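You operate a simulated robot arm through the tools that you are given. There is no shell and no other tool. Be economical: measure what you need, move in short steps, check, and stop when the job is done.

You are at the controls of a simulated two-armed robot. One attempt, no reset.

## Task
Wipe up the spill on the left end of the steel bench with the rag and put it back.
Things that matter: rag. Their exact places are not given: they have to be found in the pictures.

Only the result counts: the job must be done as asked and must still hold three seconds after the hand-in. Knocking over, shifting, dropping, spilling or breaking anything else fails it.

## Robot
Two 6-joint arms with two-finger parallel grippers on one trunk, on a base that drives. Base frame: it is fixed to the floor where the robot stands at the start and does not move with it; the origin is under the middle of the robot, x ahead of it, y to its left, z up; the surface under the hand at the start is at about z = 760. Lengths are in mm, angles in rad, forces in N, time in s.
The left shoulder is at the start at [280, 185, 955], the right one opposite. With the tool pointing down near the work surface each hand reaches from about 560 to 940 mm from the robot's upright axis, wherever it stands, measured 20 degrees to its own side. Payload 1.57 kg a hand.
Tool frame (each hand has its own): the origin (TCP) lies between the finger pads and is the grasp point; the fingertips stand 30 mm ahead of it; z points along the fingers, y is the line along which they close. Largest opening 80 mm; finger width 17, thickness 12; the body of the gripper, 40 by 82 mm, starts 80 mm behind the TCP.
Orientation is that of the tool frame in the base frame, as [roll, pitch, yaw] about the fixed x, y, z axes, in that order (R = Rz(yaw) Ry(pitch) Rx(roll)). With the fingers straight down and closing along the base's y, the tool's x points along the base's -x, its y along +y and its z along -z.

## Interface
- The arms move only by the tool servo_tool. It takes "left_rows", "right_rows" or both (then of equal length, played together; a hand with none holds still); each is a list of rows, each a list of 3 entries, a list of its own where there are three numbers: the finger opening in mm, from 0 to 80, then the shift along the tool's x, y, z in units of 100 mm (1.0 is 100 mm), then the turn, a rotation vector about the tool's x, y, z in units of 90 degrees (1.0 is 90 degrees). In form: [[fingers, [x, y, z], [ax, ay, az]], ...]. A call has 1 to 8 rows; each row is the pose to reach, as a shift and turn from the pose commanded when the call began, along the tool's axes at that moment. A call with a number of a shift or a turn outside -1 to 1 is refused whole. Each row takes 0.2 s and may step no farther than 50 mm and 0.15 rad from the row before; otherwise, or with a gripper value out of range, the whole call is refused. Where a pose cannot be reached the arm comes as near as it can. A force on the tool above 40 N (or 10 N above the force at the start of the call, whichever is more), or a blocked arm, ends the call early, and 0.2 s more pass. Each finger travels about 153 mm/s and halts on what it meets, pressing with about 40 N; the grip force reading is that of the motor and also rises with nothing between the fingers. The clock runs only during rows and for 0.2 s after the last one: add rows that repeat a pose to give the fingers time. The reply holds the time, the measured pose of the TCP, the force on the tool along the base axes, the opening and the grip force, in the units named above and with some noise, with the torque about the TCP (base axes, N m) and any sound that the robot's microphone picked up, and new pictures: "show" is both (left out), scene, wrist or none (wrist: the cameras of the hands that moved).
- Cameras (640 x 400 px; columns grow to the right, rows downward): "scene" is now at [235.5, 9.1, 1402]; the picture's right is [0.13, -0.99, 0.00], its down [-0.73, -0.10, -0.68] and it looks along [0.67, 0.09, -0.74] (base axes); focal length 269 px, centre (320, 200). "left" rides on the left gripper at [72, 7, -122] in its tool frame; the picture's right is [-0.09, 1.00, 0.00], its down [-0.84, -0.08, -0.54] and it looks along [-0.54, -0.05, 0.84] (tool axes); focal length 238 px, centre (320, 200). "right" rides on the right gripper at [72, -7, -122] in its tool frame; the picture's right is [0.09, 1.00, 0.00], its down [-0.84, 0.08, -0.54] and it looks along [-0.54, 0.05, 0.84] (tool axes); focal length 238 px, centre (320, 200).
- slide_trunk(by): slides the trunk up (or, below 0, down) by that many mm; the arms and the scene camera ride with it, the base frame stays. It gives what a move gives, with no picture.
- drive_base(legs): drives the robot by 1 to 6 legs, each [ahead, turn to the left] in mm and rad, along the robot's own axes; the way and the turn of a leg run together, so that a leg with both is an arc; at most 1500 mm and 3.142 rad a leg. The arms and the cameras ride along, it lands a little off, and it stops where it bumps. It gives what a move gives, and a new picture of the scene camera.
- turn_head(pan, tilt): turns the head with the scene camera to pan (to the left, within 1.501 rad either way) and tilt (down, from -0.506 to 1.204), counted from straight ahead of the robot. It gives what a move gives, and a new picture of the scene camera.
- point_at(camera, pixels): there is no depth. For up to 12 entries [column, row, z] of the newest picture of that camera ("zoom" is the newest enlarged one), the place [x, y] in the base frame at which the ray of that pixel passes the height z, good to about 2 mm, but the place of the scene camera against the robot may be out by one fixed shift of up to 12 mm in any direction. It takes no simulated time.
- inspect(camera, box): a new picture of the part [left, top, right, bottom] of that camera's present view, enlarged. It takes no simulated time.
- close_job(): hands the job in; it is judged then, once.

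Work in short steps. Measure before you move; look again where a grasp or a placing could have gone wrong, and mend it. You have 80 turns and 260 pictures in all, those below and enlarged ones among them. Open the grippers and draw the arms clear of the work before you hand the job in, unless the task says otherwise; then end with one line.

The tools are called after "Request:" as a command line: name --argument value ..., lists and objects as JSON in quotes. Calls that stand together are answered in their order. servo_tool: Moves the arms, as the interface text tells. Its arguments: {"type":"object","properties":{"left_rows":{"type":"array","items":{"type":"array"}},"right_rows":{"type":"array","items":{"type":"array"}},"show":{"type":"string","enum":["both","scene","wrist","none"]}},"required":[]} The other tools are called the same way: slide_trunk (by) slides the trunk up or down; drive_base (legs) drives the base; turn_head (pan, tilt) turns the head that bears the scene camera; point_at (camera, pixels) gives the place at which the rays of pixels pass given heights; inspect (camera, box) takes an enlarged picture of a part of a camera's view; close_job () hands the job in.

At the start:

```text
clock: 0.0
left_eef_pos: [571.2, 213.8, 1009.6]
left_orientation: [-3.14, 0.0, 3.14]
left_contact_force: [0.2, -0.3, -0.1]
left_ft_torque: [-0.01, 0.02, 0.0]
left_finger_gap: 80.0
left_finger_force: 0.1
right_eef_pos: [520.6, -261.6, 964.1]
right_orientation: [-3.141, 0.0, 3.141]
right_contact_force: [-0.2, -0.3, 0.0]
right_ft_torque: [0.0, -0.01, 0.01]
right_finger_gap: 79.9
right_finger_force: 0.2
trunk travel left (down, up): [-650.0, 340.0]
robot x, y, heading: [-0.4, 4.1, 0.002]
head pan, tilt: [0.131, 0.829]
```

scene: 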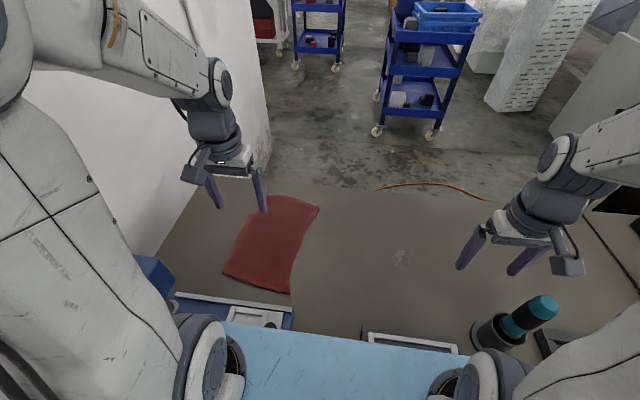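
right: 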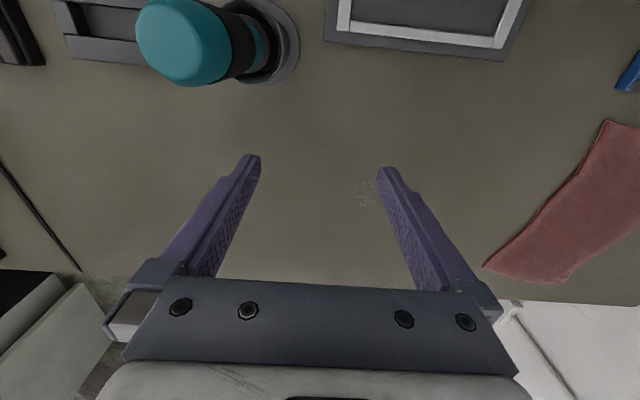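
left: 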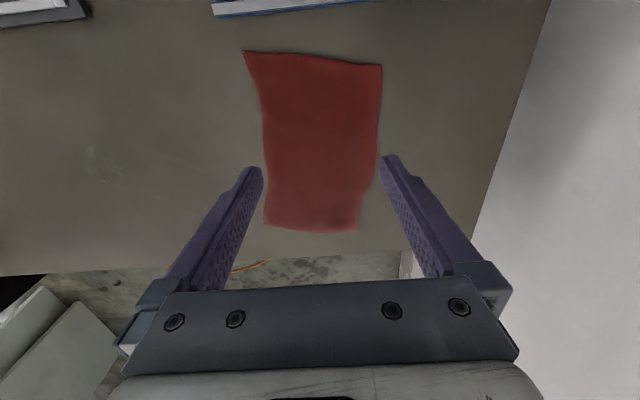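

The red rag lies at scene (270,245); a faint speckle is at (398,257). I enlarge both to look for the spill.

Request:
inspect --camera "scene" --box '[140, 170, 540, 400]'

Request:
turn_head --pan 0.9 --tilt 0.6

Request:
turn_head --pan -0.9 --tilt 0.6

Request:
turn_head --pan 0.0 --tilt 0.3

```text
1.60 times, centred on (340, 285) of scene
```

zoom: 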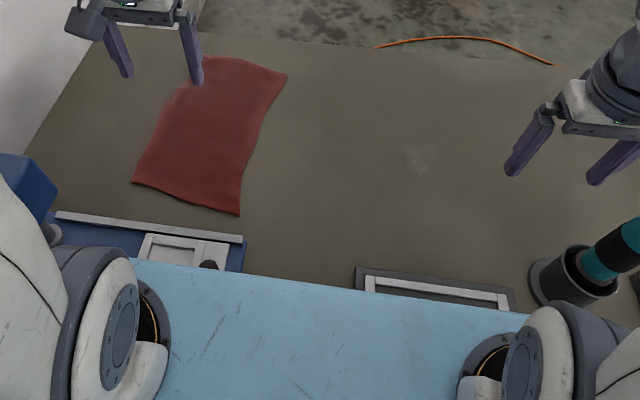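

```text
clock: 1.1
left_eef_pos: [571.0, 214.6, 1009.1]
left_orientation: [3.141, 0.0, -3.141]
left_contact_force: [0.8, 0.4, 0.2]
left_ft_torque: [0.01, -0.02, -0.02]
left_finger_gap: 80.2
left_finger_force: 0.0
right_eef_pos: [520.1, -262.6, 964.6]
right_orientation: [3.141, -0.001, 3.14]
right_contact_force: [-0.8, 1.5, 0.4]
right_ft_torque: [-0.01, 0.02, 0.0]
right_finger_gap: 80.3
right_finger_force: 0.1
trunk travel left (down, up): [-650.0, 340.0]
robot x, y, heading: [0.8, 1.8, 0.003]
head pan, tilt: [0.901, 0.6]
```

scene: 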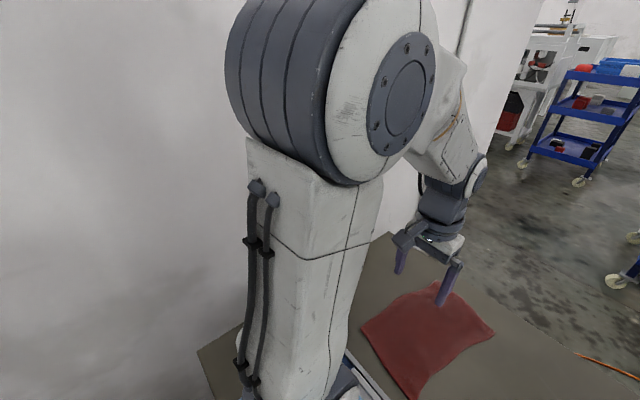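

```text
clock: 2.9
left_eef_pos: [569.4, 214.4, 1010.0]
left_orientation: [-3.141, 0.0, 3.141]
left_contact_force: [0.3, 0.0, 0.3]
left_ft_torque: [-0.01, -0.01, -0.02]
left_finger_gap: 79.9
left_finger_force: 0.0
right_eef_pos: [519.4, -262.1, 963.1]
right_orientation: [3.141, 0.0, 3.141]
right_contact_force: [-0.1, 0.1, -0.4]
right_ft_torque: [-0.02, 0.0, -0.01]
right_finger_gap: 80.1
right_finger_force: 0.1
trunk travel left (down, up): [-650.0, 340.0]
robot x, y, heading: [-2.0, -1.6, 0.002]
head pan, tilt: [-0.901, 0.6]
```

scene: 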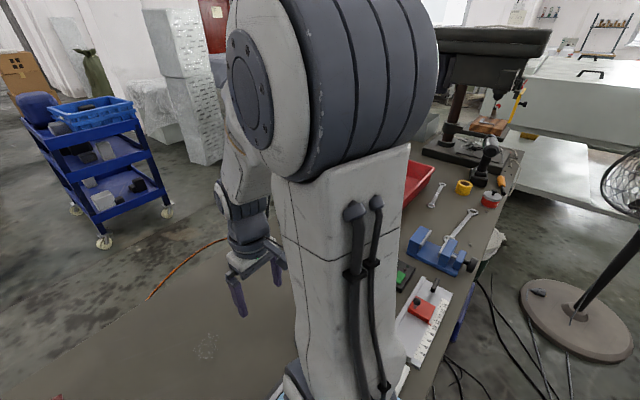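

```text
clock: 4.1
left_eef_pos: [569.7, 213.4, 1009.3]
left_orientation: [-3.141, 0.0, 3.141]
left_contact_force: [1.2, 0.1, -0.2]
left_ft_torque: [0.02, 0.01, -0.03]
left_finger_gap: 80.2
left_finger_force: 0.0
right_eef_pos: [520.0, -261.1, 963.5]
right_orientation: [3.141, 0.0, -3.141]
right_contact_force: [-0.4, -0.1, 0.5]
right_ft_torque: [0.03, 0.0, -0.02]
right_finger_gap: 79.9
right_finger_force: 0.0
trunk travel left (down, up): [-650.0, 340.0]
robot x, y, heading: [4.2, -2.1, -0.001]
head pan, tilt: [0.0, 0.3]
```

scene: 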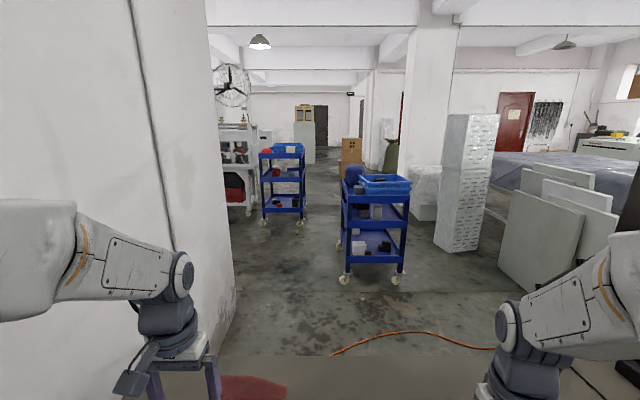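

The bench runs right to the drill press, so we're at its left end; the faint speckle is the only spill candidate. I go back to the down view and enlarge it.

Request:
turn_head --pan 0.1 --tilt 0.9

Request:
inspect --camera "right" --box '[260, 100, 480, 240]'

Request:
inspect --camera "left" --box '[0, 0, 420, 260]'

Request:
inspect --camera "scene" --box '[170, 140, 490, 340]'

```text
clock: 5.1
left_eef_pos: [570.7, 213.2, 1008.5]
left_orientation: [3.141, 0.0, 3.141]
left_contact_force: [-0.9, 0.0, 0.1]
left_ft_torque: [0.01, 0.0, -0.01]
left_finger_gap: 79.8
left_finger_force: 0.1
right_eef_pos: [520.4, -262.8, 964.1]
right_orientation: [3.141, 0.0, 3.14]
right_contact_force: [-0.4, -0.5, 0.1]
right_ft_torque: [0.02, -0.01, -0.04]
right_finger_gap: 80.1
right_finger_force: 0.1
trunk travel left (down, up): [-650.0, 340.0]
robot x, y, heading: [-0.1, 0.7, -0.004]
head pan, tilt: [0.099, 0.901]
```

scene: 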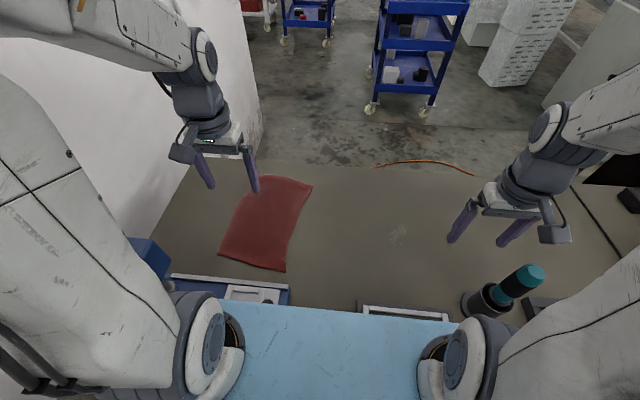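

```text
2.86 times, centred on (370, 170) of right
```

zoom: 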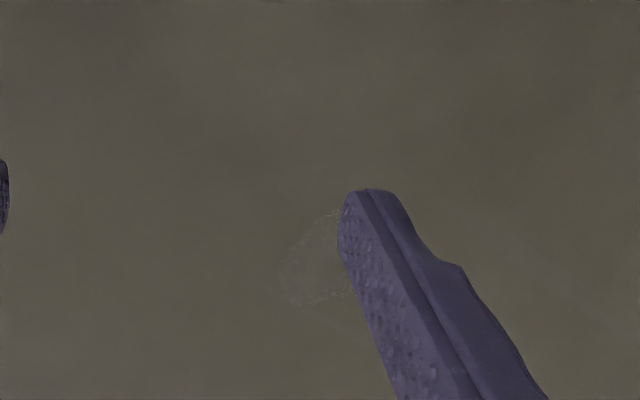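

```text
1.52 times, centred on (210, 130) of left
```

zoom: 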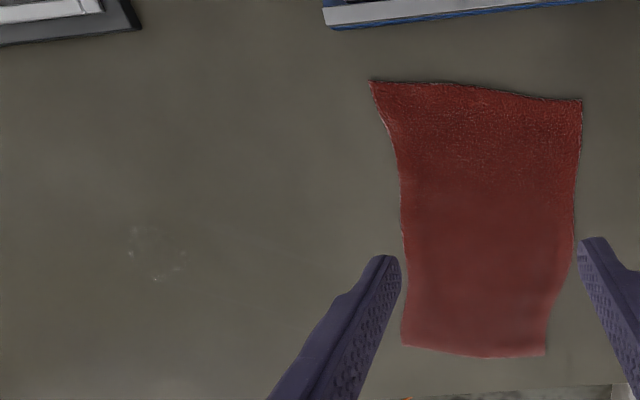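

```text
2.00 times, centred on (330, 240) of scene
```

zoom: 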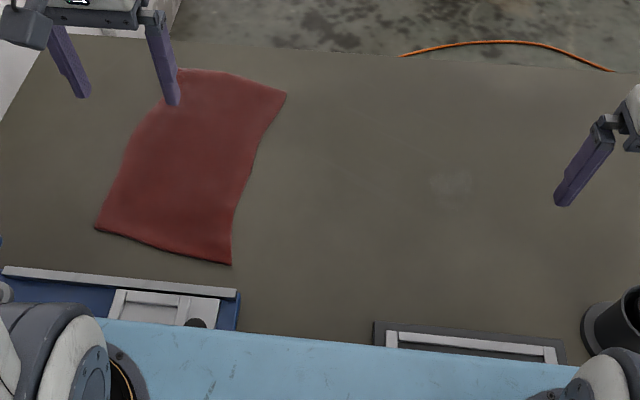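

The spill is a faint patch at zoom (450,183), about ±20 px. I measure it and the rag outline at z≈760.

Request:
point_at --camera "zoom" --pixels '[[450, 183, 760], [428, 183, 760], [472, 183, 760], [450, 165, 760], [450, 198, 760], [182, 70, 762], [285, 92, 762], [231, 265, 762], [96, 228, 762], [185, 165, 762], [380, 345, 760], [237, 295, 760]]'

Request:
point_at --camera "left" --pixels '[[102, 164, 760], [84, 160, 760], [122, 166, 760], [102, 148, 760], [102, 184, 760], [243, 52, 762], [381, 66, 762], [356, 232, 762], [265, 226, 762], [320, 150, 762]]'

Request:
point_at --camera "right" --pixels '[[368, 194, 760], [357, 194, 760], [485, 266, 762], [606, 121, 762]]'

```text
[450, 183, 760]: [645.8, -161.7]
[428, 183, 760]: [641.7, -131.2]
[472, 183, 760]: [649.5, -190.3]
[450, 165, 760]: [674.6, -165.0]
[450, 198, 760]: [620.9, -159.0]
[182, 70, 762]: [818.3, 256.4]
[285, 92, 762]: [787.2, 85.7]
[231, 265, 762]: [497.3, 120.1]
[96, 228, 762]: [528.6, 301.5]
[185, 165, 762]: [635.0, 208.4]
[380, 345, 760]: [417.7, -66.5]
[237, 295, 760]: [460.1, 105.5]
```

```text
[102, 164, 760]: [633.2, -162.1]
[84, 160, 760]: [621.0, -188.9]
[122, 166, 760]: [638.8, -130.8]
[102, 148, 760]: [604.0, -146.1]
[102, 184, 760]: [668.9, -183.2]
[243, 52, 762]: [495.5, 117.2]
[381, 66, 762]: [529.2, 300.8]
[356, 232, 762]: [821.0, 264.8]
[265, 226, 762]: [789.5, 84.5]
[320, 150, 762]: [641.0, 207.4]
```

```text
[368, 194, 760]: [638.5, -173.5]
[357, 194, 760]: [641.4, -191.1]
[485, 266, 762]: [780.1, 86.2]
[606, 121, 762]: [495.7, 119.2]
```

Spill ≈ (640,-163), ~35 mm radius; rag spans roughly (495..820, 85..300), centre about (645,200). I bring the left hand over the rag.

Request:
servo_tool --left_rows '[[80, [-0.2, 0, 0.4], [0, 0, 0]], [80, [-0.4, -0.05, 0.75], [0, 0, 0]], [80, [-0.6, -0.08, 1.0], [0, 0, 0]], [80, [-0.7, -0.1, 1.0], [0, 0, 0]]]' --show "wrist"

```text
clock: 6.1
left_eef_pos: [642.1, 204.0, 909.7]
left_orientation: [3.141, 0.0, 3.141]
left_contact_force: [-0.3, -0.1, 0.0]
left_ft_torque: [-0.03, -0.01, 0.03]
left_finger_gap: 79.9
left_finger_force: 0.1
right_eef_pos: [520.7, -261.8, 963.7]
right_orientation: [-3.141, 0.0, 3.141]
right_contact_force: [-0.2, -0.4, -1.1]
right_ft_torque: [-0.01, -0.04, -0.01]
right_finger_gap: 80.1
right_finger_force: 0.0
trunk travel left (down, up): [-650.0, 340.0]
robot x, y, heading: [-1.4, -2.9, 0.005]
head pan, tilt: [0.099, 0.901]
```

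left: 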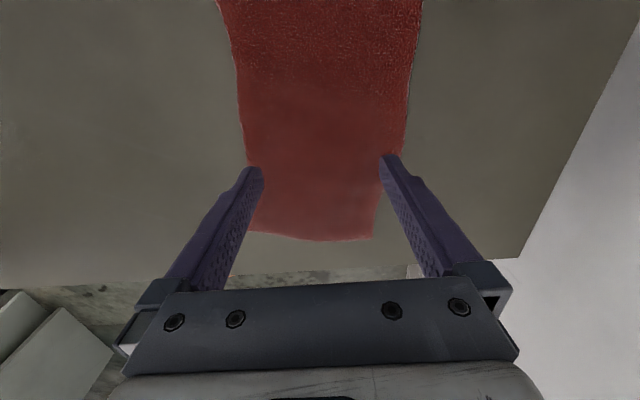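

Rag lies under the fingers. I lower toward the surface, watching for contact.

Request:
servo_tool --left_rows '[[80, [0, 0, 0.4], [0, 0, 0]], [80, [0, 0, 0.8], [0, 0, 0]], [80, [0, 0, 1.0], [0, 0, 0]], [80, [0, 0, 1.0], [0, 0, 0]]]' --show "wrist"

Request:
servo_tool --left_rows '[[80, [0, 0, 0.1], [0, 0, 0]], [80, [0, 0, 0.15], [0, 0, 0]], [80, [0, 0, 0.18], [0, 0, 0]], [80, [0, 0, 0.18], [0, 0, 0]]]' --show "wrist"

```text
clock: 7.1
left_eef_pos: [641.3, 204.0, 809.0]
left_orientation: [3.141, 0.0, 3.14]
left_contact_force: [-0.8, -0.4, 0.8]
left_ft_torque: [0.0, -0.02, 0.0]
left_finger_gap: 80.1
left_finger_force: 0.0
right_eef_pos: [521.3, -261.4, 963.7]
right_orientation: [-3.14, 0.001, 3.14]
right_contact_force: [-0.3, 0.2, 0.3]
right_ft_torque: [0.02, 0.05, 0.02]
right_finger_gap: 80.1
right_finger_force: 0.1
trunk travel left (down, up): [-650.0, 340.0]
robot x, y, heading: [0.7, 1.0, 0.004]
head pan, tilt: [0.099, 0.901]
```

left: 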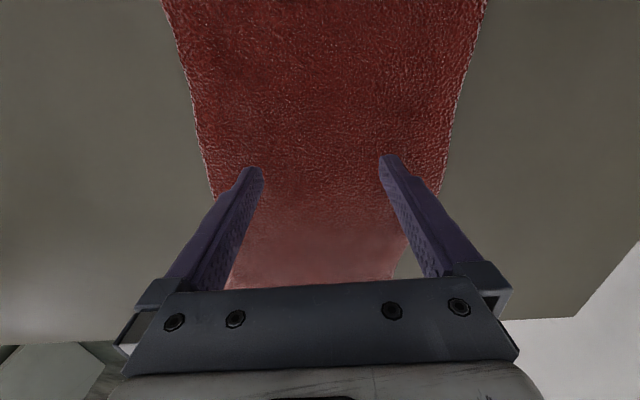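

```text
clock: 8.1
left_eef_pos: [641.5, 204.2, 792.6]
left_orientation: [-3.141, 0.004, -3.141]
left_contact_force: [-3.4, 1.0, 19.3]
left_ft_torque: [-0.02, 0.1, 0.01]
left_finger_gap: 79.9
left_finger_force: 0.1
right_eef_pos: [520.0, -261.3, 964.9]
right_orientation: [-3.141, -0.001, 3.141]
right_contact_force: [-0.3, 0.7, -0.2]
right_ft_torque: [0.0, 0.02, 0.03]
right_finger_gap: 80.3
right_finger_force: 0.0
trunk travel left (down, up): [-650.0, 340.0]
robot x, y, heading: [2.8, 0.6, 0.002]
head pan, tilt: [0.099, 0.901]
```

left: 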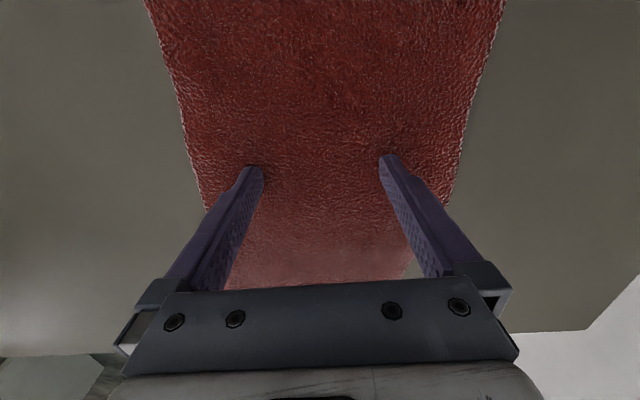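

Contact at 19 N, fingertips on the cloth. I close the fingers to bunch it.

Request:
servo_tool --left_rows '[[60, [0, 0, 0], [0, 0, 0]], [40, [0, 0, 0], [0, 0, 0]], [20, [0, 0, 0], [0, 0, 0]], [0, [0, 0, 0], [0, 0, 0]], [0, [0, 0, 0], [0, 0, 0]], [0, [0, 0, 0], [0, 0, 0]]]'

```text
clock: 9.5
left_eef_pos: [640.7, 203.9, 792.8]
left_orientation: [-3.141, 0.003, 3.142]
left_contact_force: [2.3, 2.6, 29.6]
left_ft_torque: [0.06, -0.03, -0.01]
left_finger_gap: 7.9
left_finger_force: 27.2
right_eef_pos: [520.0, -261.5, 965.2]
right_orientation: [-3.14, 0.0, 3.139]
right_contact_force: [-0.6, -0.2, -0.2]
right_ft_torque: [0.01, 0.0, 0.0]
right_finger_gap: 79.8
right_finger_force: 0.1
trunk travel left (down, up): [-650.0, 340.0]
robot x, y, heading: [3.0, 4.0, 0.003]
head pan, tilt: [0.099, 0.901]
```

scene: 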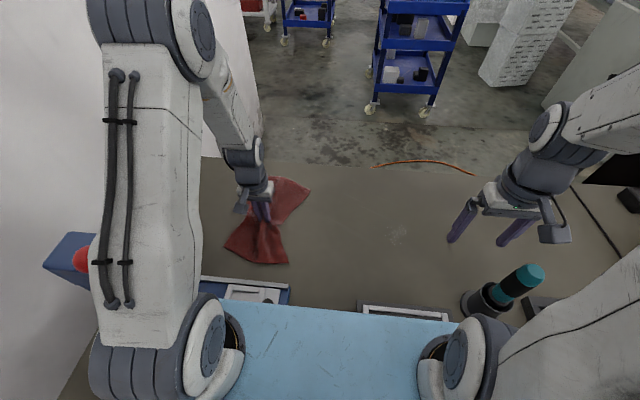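
left: 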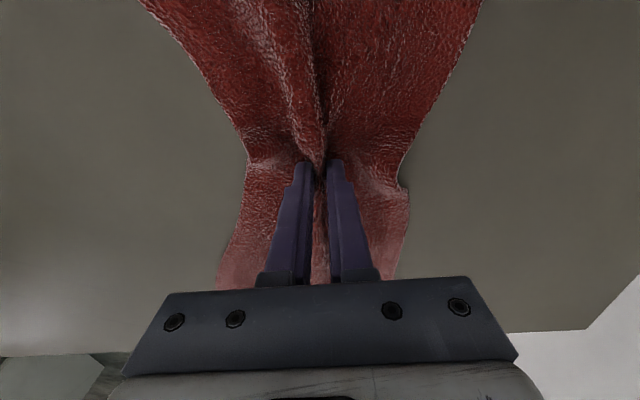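

The cloth is bunched and gripped (gap 7.9 mm, 27 N). I raise the right arm out of the way while lifting the rag about 10 mm.

Request:
servo_tool --left_rows '[[0, [0, 0, -0.05], [0, 0, 0]], [0, [0, 0, -0.12], [0, 0, 0]], [0, [0, 0, -0.12], [0, 0, 0]], [0, [0, 0, -0.12], [0, 0, 0]], [0, [0, 0, -0.12], [0, 0, 0]]]' --right_rows '[[80, [0, 0, -0.4], [0, 0, 0]], [80, [0, -0.3, -0.7], [0, 0, 0]], [80, [0, -0.7, -0.9], [0, 0, 0]], [80, [0, -1.0, -1.0], [0, 0, 0]], [80, [0, -1.0, -1.0], [0, 0, 0]]]'

```text
clock: 10.7
left_eef_pos: [641.6, 204.1, 804.0]
left_orientation: [-3.141, -0.001, -3.141]
left_contact_force: [1.2, 0.0, 0.0]
left_ft_torque: [0.02, 0.0, -0.04]
left_finger_gap: 7.4
left_finger_force: 26.1
right_eef_pos: [521.2, -363.2, 1064.6]
right_orientation: [-3.142, 0.001, 3.141]
right_contact_force: [0.2, 0.3, -0.8]
right_ft_torque: [0.01, 0.0, 0.0]
right_finger_gap: 79.9
right_finger_force: 0.1
trunk travel left (down, up): [-650.0, 340.0]
robot x, y, heading: [-2.1, 3.4, -0.008]
head pan, tilt: [0.099, 0.901]
```

scene: 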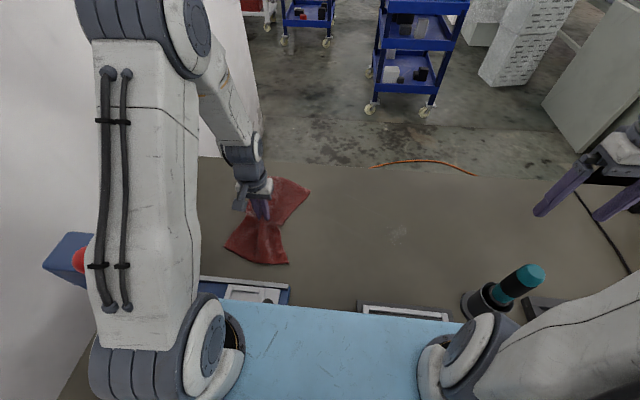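
right: 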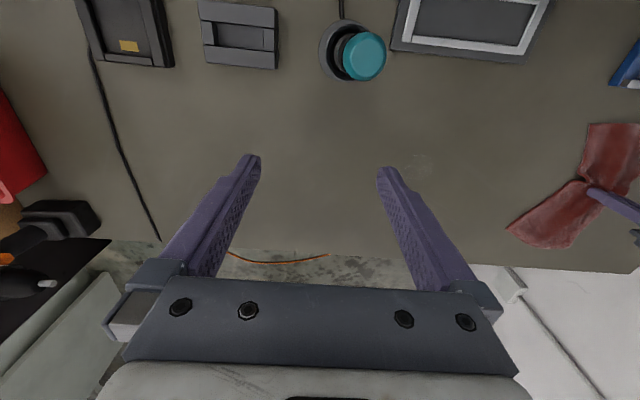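
left: 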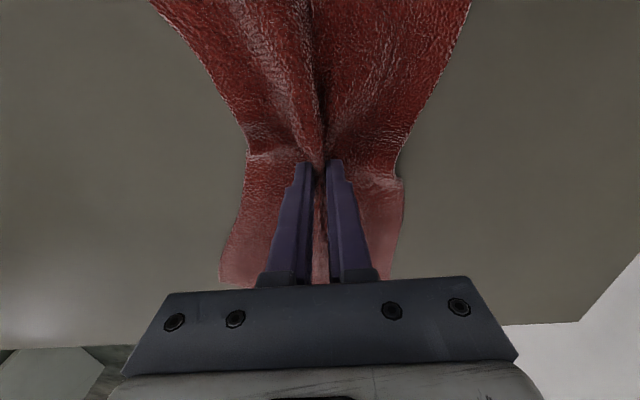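

Rag held. I check the clearance to the teal bottle's cup while dragging the rag 300 mm to the right.

Request:
point_at --camera "scene" --pixels '[[462, 310, 760], [470, 290, 790], [362, 302, 770], [288, 265, 760], [227, 250, 760]]'

Request:
servo_tool --left_rows '[[0, [0, -0.3, 0], [0, 0, 0]], [0, [0, -0.65, 0], [0, 0, 0]], [0, [0, -1.0, 0], [0, 0, 0]]]' --show "none"

Request:
servo_tool --left_rows '[[0, [0, -0.3, 0], [0, 0, 0]], [0, [0, -0.65, 0], [0, 0, 0]], [0, [0, -1.0, 0], [0, 0, 0]]]' --show "scene"

```text
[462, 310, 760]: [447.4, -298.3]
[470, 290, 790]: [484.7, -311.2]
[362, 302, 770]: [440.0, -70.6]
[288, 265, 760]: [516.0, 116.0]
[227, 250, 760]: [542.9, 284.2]
```

```text
clock: 11.5
left_eef_pos: [641.4, 104.5, 803.6]
left_orientation: [3.141, -0.001, 3.141]
left_contact_force: [0.7, 0.2, 0.7]
left_ft_torque: [0.01, 0.0, -0.02]
left_finger_gap: 7.3
left_finger_force: 26.9
right_eef_pos: [520.9, -360.9, 1064.6]
right_orientation: [-3.14, 0.0, 3.141]
right_contact_force: [-0.3, -0.3, -0.3]
right_ft_torque: [0.02, 0.01, 0.03]
right_finger_gap: 79.8
right_finger_force: 0.1
trunk travel left (down, up): [-650.0, 340.0]
robot x, y, heading: [0.4, -0.8, -0.004]
head pan, tilt: [0.099, 0.901]
```

```text
clock: 12.3
left_eef_pos: [641.0, 4.5, 805.0]
left_orientation: [-3.141, -0.001, 3.142]
left_contact_force: [0.8, -0.1, 0.8]
left_ft_torque: [-0.04, 0.0, -0.05]
left_finger_gap: 7.3
left_finger_force: 26.9
right_eef_pos: [520.2, -360.7, 1064.7]
right_orientation: [3.141, 0.0, 3.141]
right_contact_force: [-0.2, 0.4, -0.8]
right_ft_torque: [0.0, -0.01, 0.02]
right_finger_gap: 80.2
right_finger_force: 0.1
trunk travel left (down, up): [-650.0, 340.0]
robot x, y, heading: [-0.4, 0.0, 0.002]
head pan, tilt: [0.099, 0.901]
```

scene: 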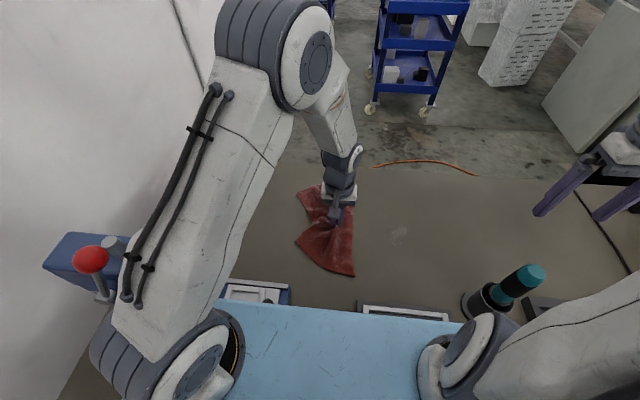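

The rag is following well. I continue to y≈-95, still just above contact.

Request:
servo_tool --left_rows '[[0, [-0.1, -0.3, 0], [0, 0, 0]], [0, [-0.2, -0.65, 0], [0, 0, 0]], [0, [-0.2, -1.0, 0], [0, 0, 0]], [0, [-0.2, -1.0, 0.1], [0, 0, 0]], [0, [-0.2, -1.0, 0.13], [0, 0, 0]]]'

```text
clock: 13.5
left_eef_pos: [661.0, -96.4, 794.4]
left_orientation: [-3.14, 0.005, -3.14]
left_contact_force: [-5.4, 1.7, 36.1]
left_ft_torque: [0.08, 0.06, 0.01]
left_finger_gap: 7.4
left_finger_force: 26.3
right_eef_pos: [520.0, -361.7, 1064.9]
right_orientation: [-3.141, 0.001, -3.141]
right_contact_force: [-0.3, -0.1, -0.3]
right_ft_torque: [-0.01, 0.01, -0.01]
right_finger_gap: 80.3
right_finger_force: 0.1
trunk travel left (down, up): [-650.0, 340.0]
robot x, y, heading: [1.2, -1.3, -0.003]
head pan, tilt: [0.099, 0.901]
```

scene: 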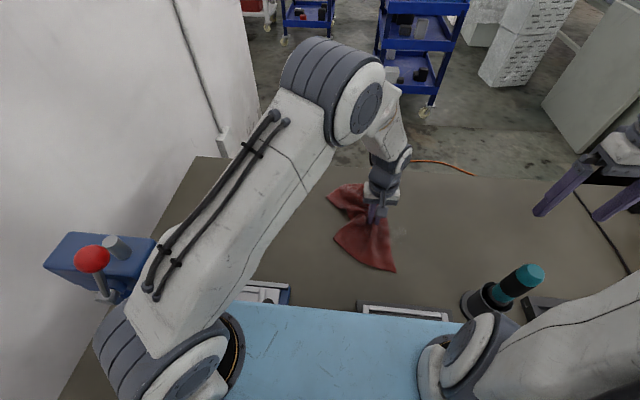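
left: 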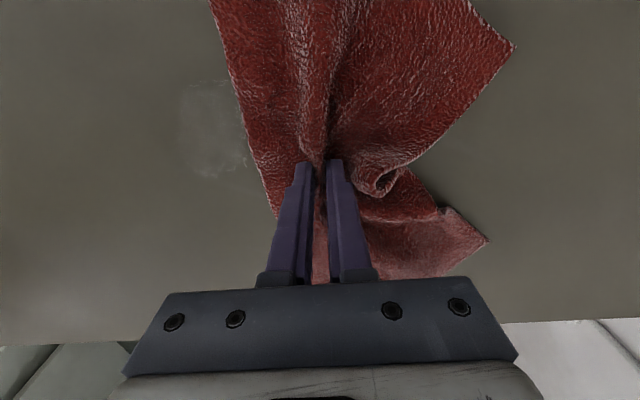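

The wrist view shows the spill clearly at left-image (180–245, 80–178). I measure it.

Request:
point_at --camera "left" --pixels '[[180, 90, 760], [180, 165, 760], [215, 80, 760], [215, 178, 760], [247, 160, 760], [232, 85, 760], [212, 130, 760]]'

```text
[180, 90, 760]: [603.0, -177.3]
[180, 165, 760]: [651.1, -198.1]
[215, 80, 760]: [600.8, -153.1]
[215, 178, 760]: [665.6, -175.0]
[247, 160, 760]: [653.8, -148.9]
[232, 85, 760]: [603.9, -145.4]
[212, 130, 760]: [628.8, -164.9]
```

Spill spans x 600–667, y -200 to about -130. I ease the pressure and stroke across it at x≈650.

Request:
servo_tool --left_rows '[[0, [0.1, 0, -0.02], [0, 0, 0]], [0, [0.1, -0.35, -0.02], [0, 0, 0]], [0, [0.1, -0.7, -0.02], [0, 0, 0]], [0, [0.1, -1.0, -0.02], [0, 0, 0]], [0, [0.1, -1.0, -0.02], [0, 0, 0]]]'

```text
clock: 14.7
left_eef_pos: [650.9, -197.2, 794.6]
left_orientation: [-3.14, 0.0, -3.141]
left_contact_force: [-0.2, 9.1, 27.2]
left_ft_torque: [0.34, -0.09, -0.01]
left_finger_gap: 7.8
left_finger_force: 26.8
right_eef_pos: [519.5, -361.0, 1066.0]
right_orientation: [-3.141, 0.001, 3.141]
right_contact_force: [-1.6, -0.2, -0.9]
right_ft_torque: [-0.01, 0.01, 0.01]
right_finger_gap: 80.0
right_finger_force: 0.0
trunk travel left (down, up): [-650.0, 340.0]
robot x, y, heading: [0.9, -0.3, 0.002]
head pan, tilt: [0.099, 0.901]
```

scene: 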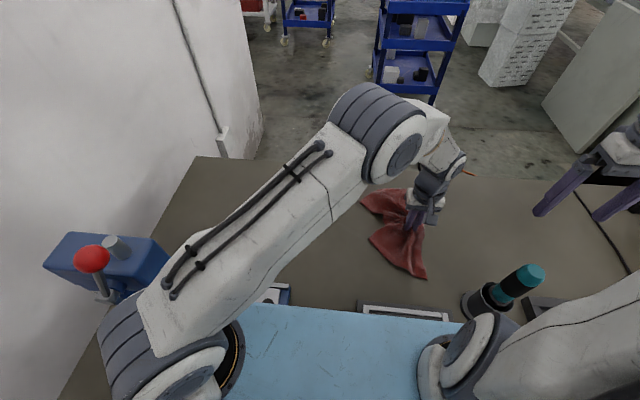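
left: 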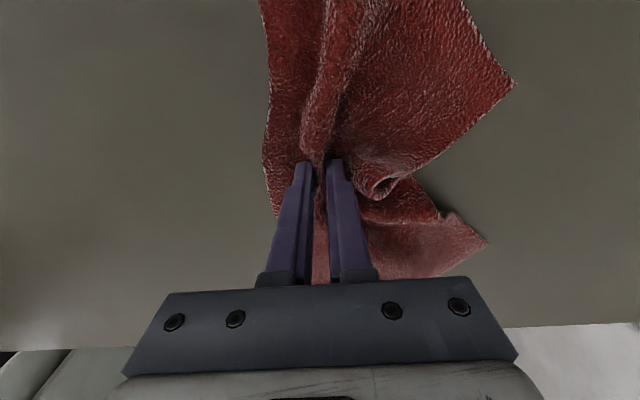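

Good steady contact. I do serpentine strokes covering the whole patch (x 610–660).

Request:
servo_tool --left_rows '[[0, [0.15, -0.2, 0], [0, 0, 0]], [0, [0.2, 0.2, 0], [0, 0, 0]], [0, [0.2, 0.6, 0], [0, 0, 0]], [0, [0.2, 0.95, 0], [0, 0, 0]], [0, [0.4, 0.7, 0], [0, 0, 0]], [0, [0.42, 0.3, 0], [0, 0, 0]], [0, [0.42, -0.1, 0], [0, 0, 0]], [0, [0.2, -0.25, 0], [0, 0, 0]]]' --show "none"

Request:
servo_tool --left_rows '[[0, [-0.3, 0.1, 0], [0, 0, 0]], [0, [-0.3, 0.5, 0], [0, 0, 0]], [0, [-0.2, 0.9, 0], [0, 0, 0]], [0, [0.0, 0.5, 0], [0, 0, 0]], [0, [0.0, 0.1, 0], [0, 0, 0]], [0, [0.0, 0.5, 0], [0, 0, 0]], [0, [0.0, 0.9, 0], [0, 0, 0]], [0, [0.0, 1.0, 0], [0, 0, 0]]]'

```text
clock: 16.5
left_eef_pos: [629.5, -223.3, 793.4]
left_orientation: [-3.138, 0.001, -3.141]
left_contact_force: [-9.0, 4.4, 29.3]
left_ft_torque: [0.18, 0.18, 0.01]
left_finger_gap: 7.4
left_finger_force: 26.9
right_eef_pos: [518.4, -361.5, 1065.1]
right_orientation: [3.139, 0.002, -3.141]
right_contact_force: [-0.1, 0.5, 0.2]
right_ft_torque: [0.0, 0.0, 0.01]
right_finger_gap: 80.0
right_finger_force: 0.0
trunk travel left (down, up): [-650.0, 340.0]
robot x, y, heading: [1.6, 5.0, -0.001]
head pan, tilt: [0.099, 0.901]
```

```text
clock: 18.3
left_eef_pos: [630.7, -123.3, 794.7]
left_orientation: [-3.138, 0.005, -3.14]
left_contact_force: [-0.4, -10.1, 29.3]
left_ft_torque: [-0.28, -0.09, -0.01]
left_finger_gap: 7.2
left_finger_force: 26.4
right_eef_pos: [520.5, -362.1, 1063.6]
right_orientation: [3.14, 0.0, 3.141]
right_contact_force: [0.9, 0.0, 0.8]
right_ft_torque: [-0.04, -0.02, 0.01]
right_finger_gap: 80.0
right_finger_force: 0.1
trunk travel left (down, up): [-650.0, 340.0]
robot x, y, heading: [-0.6, -5.2, 0.001]
head pan, tilt: [0.099, 0.901]
```

scene: 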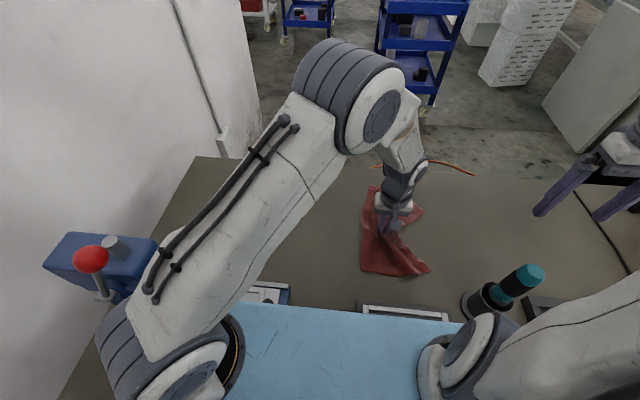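
left: 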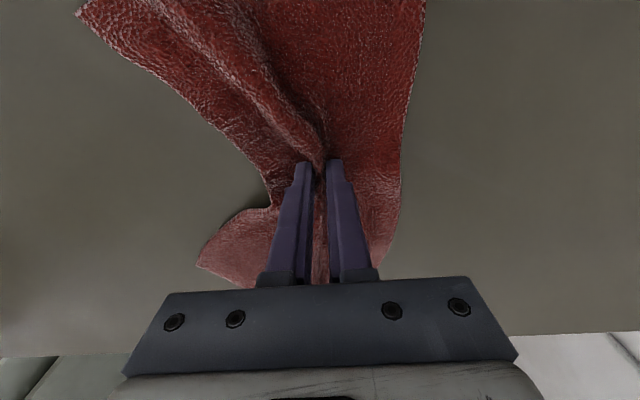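

I lift the rag about 12 mm and shift left to check the spot.

Request:
servo_tool --left_rows '[[0, [0, 0, -0.13], [0, 0, 0]], [0, [0, 0.3, -0.13], [0, 0, 0]], [0, [0, 0.65, -0.13], [0, 0, 0]], [0, [0, 1.0, -0.13], [0, 0, 0]], [0, [0, 1.0, -0.13], [0, 0, 0]]]'

Request:
inspect --camera "right" --box '[300, 60, 620, 260]'

Request:
inspect --camera "scene" --box '[300, 160, 500, 300]'

```text
clock: 19.5
left_eef_pos: [630.7, -21.1, 805.6]
left_orientation: [3.141, 0.0, 3.141]
left_contact_force: [0.5, 0.3, -0.5]
left_ft_torque: [0.01, 0.07, 0.0]
left_finger_gap: 7.1
left_finger_force: 26.1
right_eef_pos: [521.5, -361.6, 1064.7]
right_orientation: [3.141, 0.0, -3.141]
right_contact_force: [1.1, 0.7, 0.0]
right_ft_torque: [0.03, 0.02, 0.03]
right_finger_gap: 80.0
right_finger_force: 0.1
trunk travel left (down, up): [-650.0, 340.0]
robot x, y, heading: [0.3, -0.7, -0.003]
head pan, tilt: [0.099, 0.901]
```

scene: 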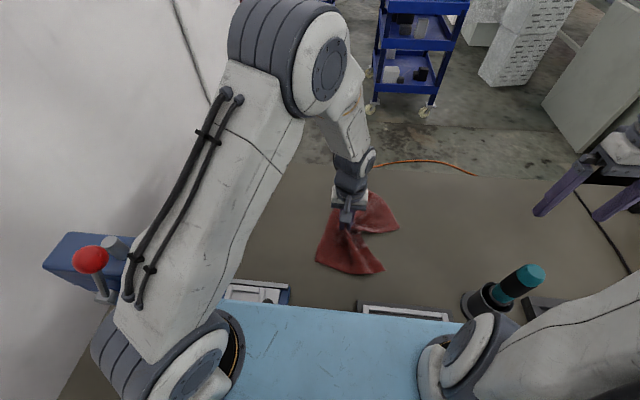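
left: 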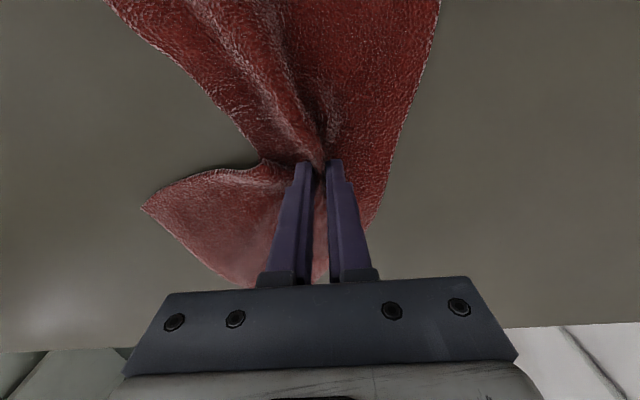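

```text
2.00 times, centred on (460, 160) of right
```

zoom: 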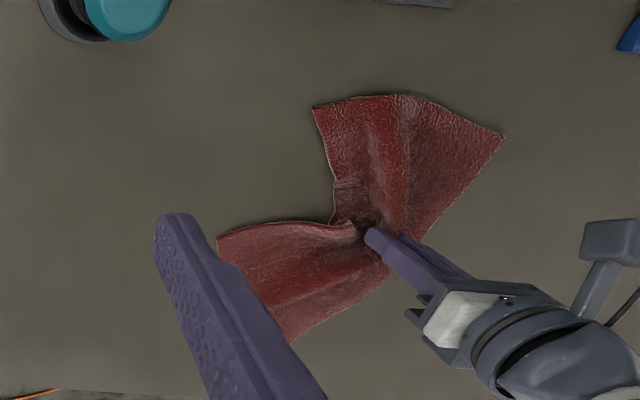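

```text
2.86 times, centred on (400, 230) of scene
```

zoom: 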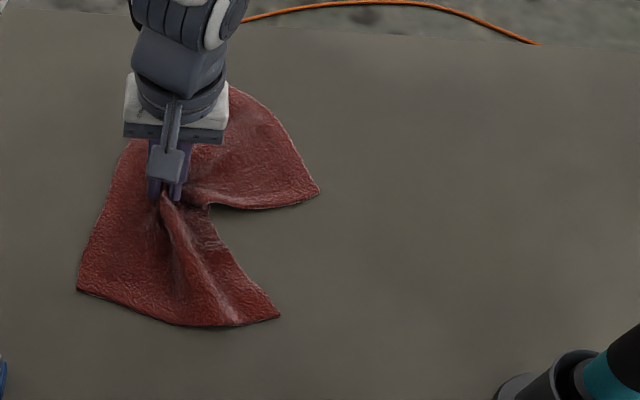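

The spill is gone. I carry the rag back to its original place (641, 204), with a small overshoot to swing the trailing end straight.

Request:
servo_tool --left_rows '[[0, [0, 0.3, 0], [0, 0, 0]], [0, [0, 0.65, 0], [0, 0, 0]], [0, [0, 1.0, 0], [0, 0, 0]]]' --show "none"

Request:
servo_tool --left_rows '[[0, [-0.05, 0.3, 0], [0, 0, 0]], [0, [-0.1, 0.65, 0], [0, 0, 0]], [0, [-0.1, 1.0, 0], [0, 0, 0]]]' --show "none"

Request:
servo_tool --left_rows '[[0, [0, 0.3, 0], [0, 0, 0]], [0, [0, 0.5, 0], [0, 0, 0]], [0, [0, 0.5, 0], [0, 0, 0]]]'

```text
clock: 20.3
left_eef_pos: [631.2, 79.0, 805.0]
left_orientation: [3.141, -0.001, 3.142]
left_contact_force: [-0.1, -0.6, -1.4]
left_ft_torque: [0.07, 0.0, -0.01]
left_finger_gap: 7.2
left_finger_force: 26.8
right_eef_pos: [520.8, -361.8, 1064.6]
right_orientation: [-3.14, 0.0, -3.141]
right_contact_force: [-0.9, -0.6, -0.6]
right_ft_torque: [0.0, 0.03, -0.03]
right_finger_gap: 79.9
right_finger_force: 0.1
trunk travel left (down, up): [-650.0, 340.0]
robot x, y, heading: [-0.3, 2.6, -0.0]
head pan, tilt: [0.099, 0.901]
```

```text
clock: 21.1
left_eef_pos: [638.7, 179.0, 804.3]
left_orientation: [3.141, -0.001, -3.141]
left_contact_force: [0.2, -0.2, 0.7]
left_ft_torque: [0.04, -0.01, 0.0]
left_finger_gap: 7.5
left_finger_force: 26.0
right_eef_pos: [520.7, -361.9, 1064.8]
right_orientation: [3.141, -0.001, 3.141]
right_contact_force: [0.2, -0.9, 0.4]
right_ft_torque: [-0.01, -0.02, -0.02]
right_finger_gap: 80.0
right_finger_force: 0.0
trunk travel left (down, up): [-650.0, 340.0]
robot x, y, heading: [-0.4, -1.0, -0.002]
head pan, tilt: [0.099, 0.901]
```

```text
clock: 21.9
left_eef_pos: [640.3, 228.7, 804.8]
left_orientation: [3.141, 0.0, 3.142]
left_contact_force: [0.4, 0.1, -0.7]
left_ft_torque: [0.0, 0.0, 0.0]
left_finger_gap: 7.3
left_finger_force: 26.4
right_eef_pos: [520.9, -361.5, 1065.4]
right_orientation: [-3.141, 0.0, 3.142]
right_contact_force: [-0.6, -0.3, -0.1]
right_ft_torque: [0.0, 0.01, -0.03]
right_finger_gap: 79.8
right_finger_force: 0.0
trunk travel left (down, up): [-650.0, 340.0]
robot x, y, heading: [-0.7, 1.6, -0.002]
head pan, tilt: [0.099, 0.901]
```

scene: 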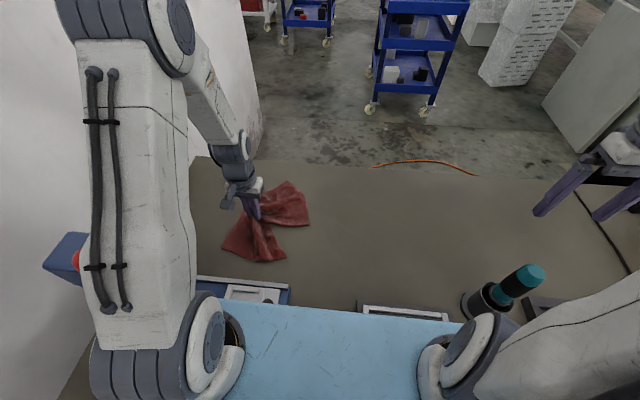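
left: 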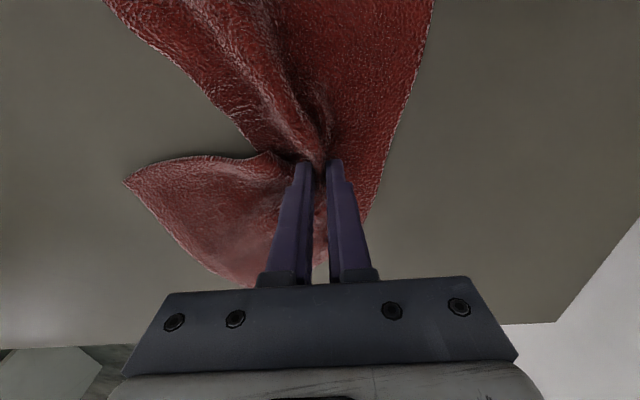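

Far half trails slightly to the right. I move back ~10 mm, lower, and release.

Request:
servo_tool --left_rows '[[0, [0, -0.1, 0.05], [0, 0, 0]], [0, [0, -0.1, 0.09], [0, 0, 0]], [15, [0, -0.1, 0.09], [0, 0, 0]], [35, [0, -0.1, 0.08], [0, 0, 0]], [50, [0, -0.1, 0.05], [0, 0, 0]], [50, [0, -0.1, -0.2], [0, 0, 0]], [50, [0, -0.1, -0.6], [0, 0, 0]], [60, [0, -0.1, -1.0], [0, 0, 0]]]'

```text
clock: 23.7
left_eef_pos: [640.5, 216.8, 905.9]
left_orientation: [-3.142, 0.0, 3.141]
left_contact_force: [0.0, 0.0, -0.9]
left_ft_torque: [-0.04, 0.0, -0.03]
left_finger_gap: 59.8
left_finger_force: 0.0
right_eef_pos: [522.0, -361.1, 1064.7]
right_orientation: [-3.139, 0.001, 3.141]
right_contact_force: [0.7, 0.0, -0.5]
right_ft_torque: [-0.02, 0.01, -0.01]
right_finger_gap: 79.8
right_finger_force: 0.0
trunk travel left (down, up): [-650.0, 340.0]
robot x, y, heading: [-0.4, -1.6, -0.001]
head pan, tilt: [0.099, 0.901]
```

scene: 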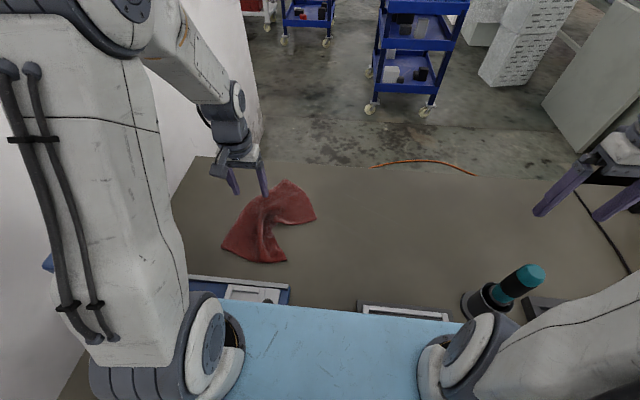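
left: 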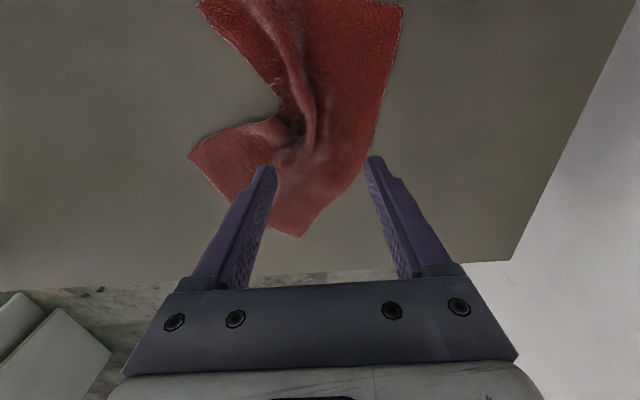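

Released. I raise the hand to its start pose to see the rag whole.

Request:
servo_tool --left_rows '[[80, [0.2, 0, -0.4], [0, 0, 0]], [80, [0.5, 0, -0.8], [0, 0, 0]], [80, [0.7, 0, -1.0], [0, 0, 0]], [80, [0.7, 0, -1.0], [0, 0, 0]]]'

Request:
point_at --camera "scene" --pixels '[[285, 181, 762], [316, 215, 762], [287, 262, 762], [222, 247, 762], [272, 226, 770], [243, 205, 762]]'

```text
clock: 24.7
left_eef_pos: [570.1, 218.2, 1004.6]
left_orientation: [3.141, 0.0, 3.141]
left_contact_force: [-0.3, -0.7, 0.2]
left_ft_torque: [0.0, -0.02, 0.02]
left_finger_gap: 80.0
left_finger_force: 0.1
right_eef_pos: [520.7, -360.6, 1064.4]
right_orientation: [-3.141, 0.0, -3.141]
right_contact_force: [0.4, -0.4, 0.6]
right_ft_torque: [0.0, -0.06, 0.03]
right_finger_gap: 80.1
right_finger_force: 0.1
trunk travel left (down, up): [-650.0, 340.0]
robot x, y, heading: [-0.9, 3.1, 0.003]
head pan, tilt: [0.099, 0.901]
```

scene: 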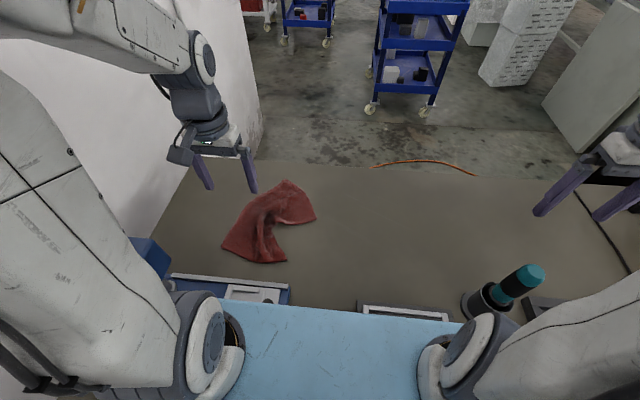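
left: 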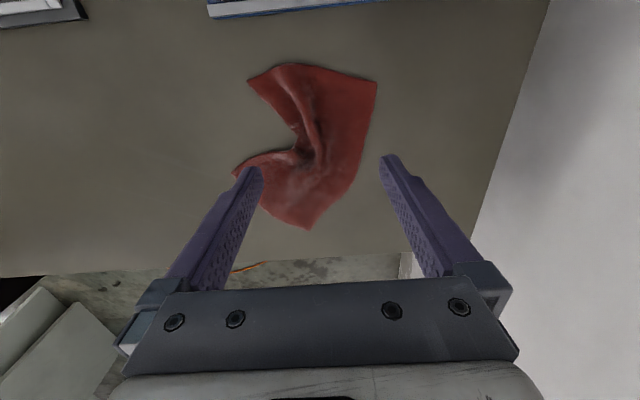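

```text
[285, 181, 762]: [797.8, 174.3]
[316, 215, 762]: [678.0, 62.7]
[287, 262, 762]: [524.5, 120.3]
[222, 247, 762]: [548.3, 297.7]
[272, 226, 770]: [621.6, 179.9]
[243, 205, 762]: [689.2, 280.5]
```

The rag is back in place (left and near edges match) but its far end is curled: corners at (798,174) and (678,63) versus originally (819,260) and (787,85). I'll straighten it by pressing and dragging those corners; first I move above the far one.

Request:
servo_tool --left_rows '[[60, [-0.4, -0.1, 0.2], [0, 0, 0]], [40, [-0.8, -0.2, 0.5], [0, 0, 0]], [30, [-1.0, -0.3, 0.9], [0, 0, 0]], [30, [-1.0, -0.38, 1.0], [0, 0, 0]]]' --show "none"

Request:
servo_tool --left_rows '[[30, [-0.4, 0, 0.3], [0, 0, 0]], [30, [-0.8, 0, 0.6], [0, 0, 0]], [30, [-1.0, 0, 0.8], [0, 0, 0]], [30, [-1.0, 0, 0.8], [0, 0, 0]]]'

```text
refused: row 2 steps farther than a row can; nothing moved
```

```text
clock: 25.7
left_eef_pos: [671.6, 218.1, 924.4]
left_orientation: [-3.141, 0.0, 3.142]
left_contact_force: [0.9, 0.5, 0.2]
left_ft_torque: [-0.02, 0.05, 0.0]
left_finger_gap: 30.1
left_finger_force: 0.0
right_eef_pos: [520.6, -361.5, 1065.5]
right_orientation: [3.14, 0.001, -3.14]
right_contact_force: [-0.2, -0.6, -0.1]
right_ft_torque: [-0.01, 0.02, 0.02]
right_finger_gap: 80.2
right_finger_force: 0.0
trunk travel left (down, up): [-650.0, 340.0]
robot x, y, heading: [-0.4, 2.4, -0.001]
head pan, tilt: [0.099, 0.901]
```

scene: 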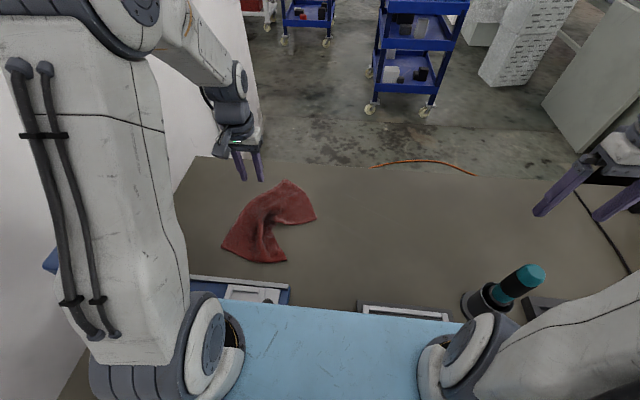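
left: 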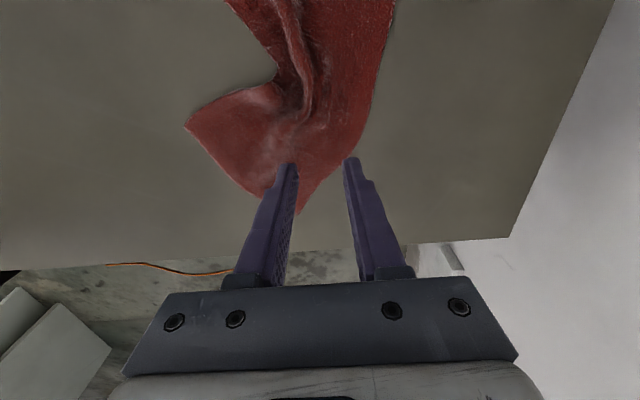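

Only the second move ran; the hand is at (671,218,924). I go on to (770,180,825).

Request:
servo_tool --left_rows '[[30, [-0.33, -0.1, 0.3], [0, 0, 0]], [30, [-0.66, -0.2, 0.6], [0, 0, 0]], [30, [-0.96, -0.3, 0.85], [0, 0, 0]], [30, [-0.98, -0.38, 1.0], [0, 0, 0]], [30, [-0.98, -0.38, 1.0], [0, 0, 0]]]' --show "wrist"

```text
clock: 26.9
left_eef_pos: [768.3, 179.5, 825.2]
left_orientation: [3.141, 0.0, -3.142]
left_contact_force: [-0.7, -0.5, -0.2]
left_ft_torque: [0.01, -0.04, -0.04]
left_finger_gap: 30.0
left_finger_force: 0.1
right_eef_pos: [521.9, -361.6, 1064.3]
right_orientation: [-3.141, 0.002, -3.141]
right_contact_force: [-0.5, -0.2, -1.1]
right_ft_torque: [-0.01, -0.02, 0.0]
right_finger_gap: 79.9
right_finger_force: 0.1
trunk travel left (down, up): [-650.0, 340.0]
robot x, y, heading: [1.1, 3.7, -0.003]
head pan, tilt: [0.099, 0.901]
```

left: 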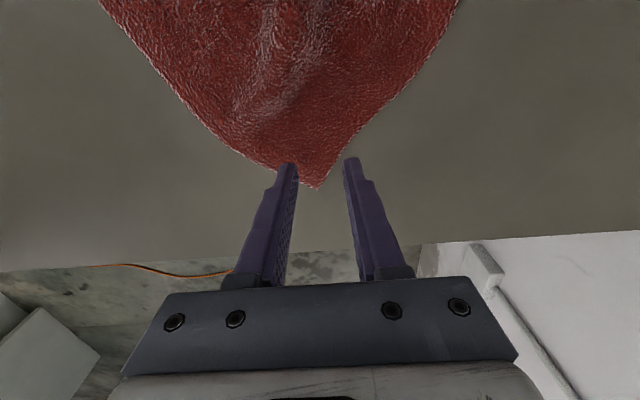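

I check where the corner tip lies relative to the tool.

Request:
point_at --camera "left" --pixels '[[315, 188, 762], [280, 150, 762], [350, 150, 762], [320, 150, 762]]'

```text
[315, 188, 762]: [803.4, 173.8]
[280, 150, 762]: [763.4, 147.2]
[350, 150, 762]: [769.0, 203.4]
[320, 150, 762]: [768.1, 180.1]
```

The tool is 35 mm inside the corner, over cloth. I press, pinch it, and check.

Request:
servo_tool --left_rows '[[30, [0, 0, 0.2], [0, 0, 0]], [30, [0, 0, 0.32], [0, 0, 0]], [30, [0, 0, 0.33], [0, 0, 0]], [15, [0, 0, 0.33], [0, 0, 0]], [0, [0, 0, 0.33], [0, 0, 0]], [0, [0, 0, 0.33], [0, 0, 0]], [0, [0, 0, 0.27], [0, 0, 0]]]' --show "wrist"

```text
clock: 28.5
left_eef_pos: [768.8, 180.6, 798.9]
left_orientation: [3.141, -0.003, 3.141]
left_contact_force: [1.1, -0.9, 0.7]
left_ft_torque: [-0.03, -0.03, 0.03]
left_finger_gap: 4.2
left_finger_force: 24.4
right_eef_pos: [520.6, -361.6, 1064.0]
right_orientation: [3.141, -0.001, 3.14]
right_contact_force: [0.8, 0.8, 0.8]
right_ft_torque: [0.0, -0.01, 0.02]
right_finger_gap: 79.8
right_finger_force: 0.1
trunk travel left (down, up): [-650.0, 340.0]
robot x, y, heading: [3.0, 5.0, 0.003]
head pan, tilt: [0.099, 0.901]
```

left: 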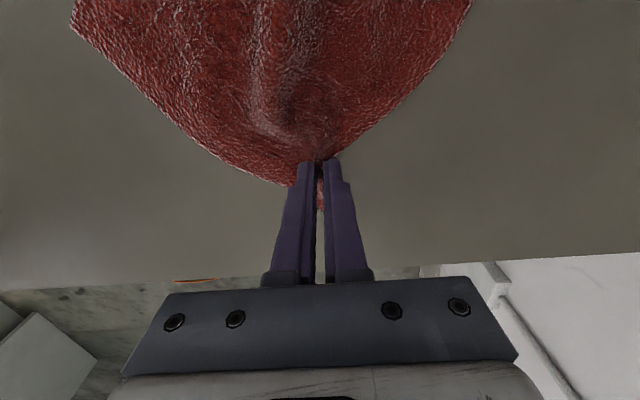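

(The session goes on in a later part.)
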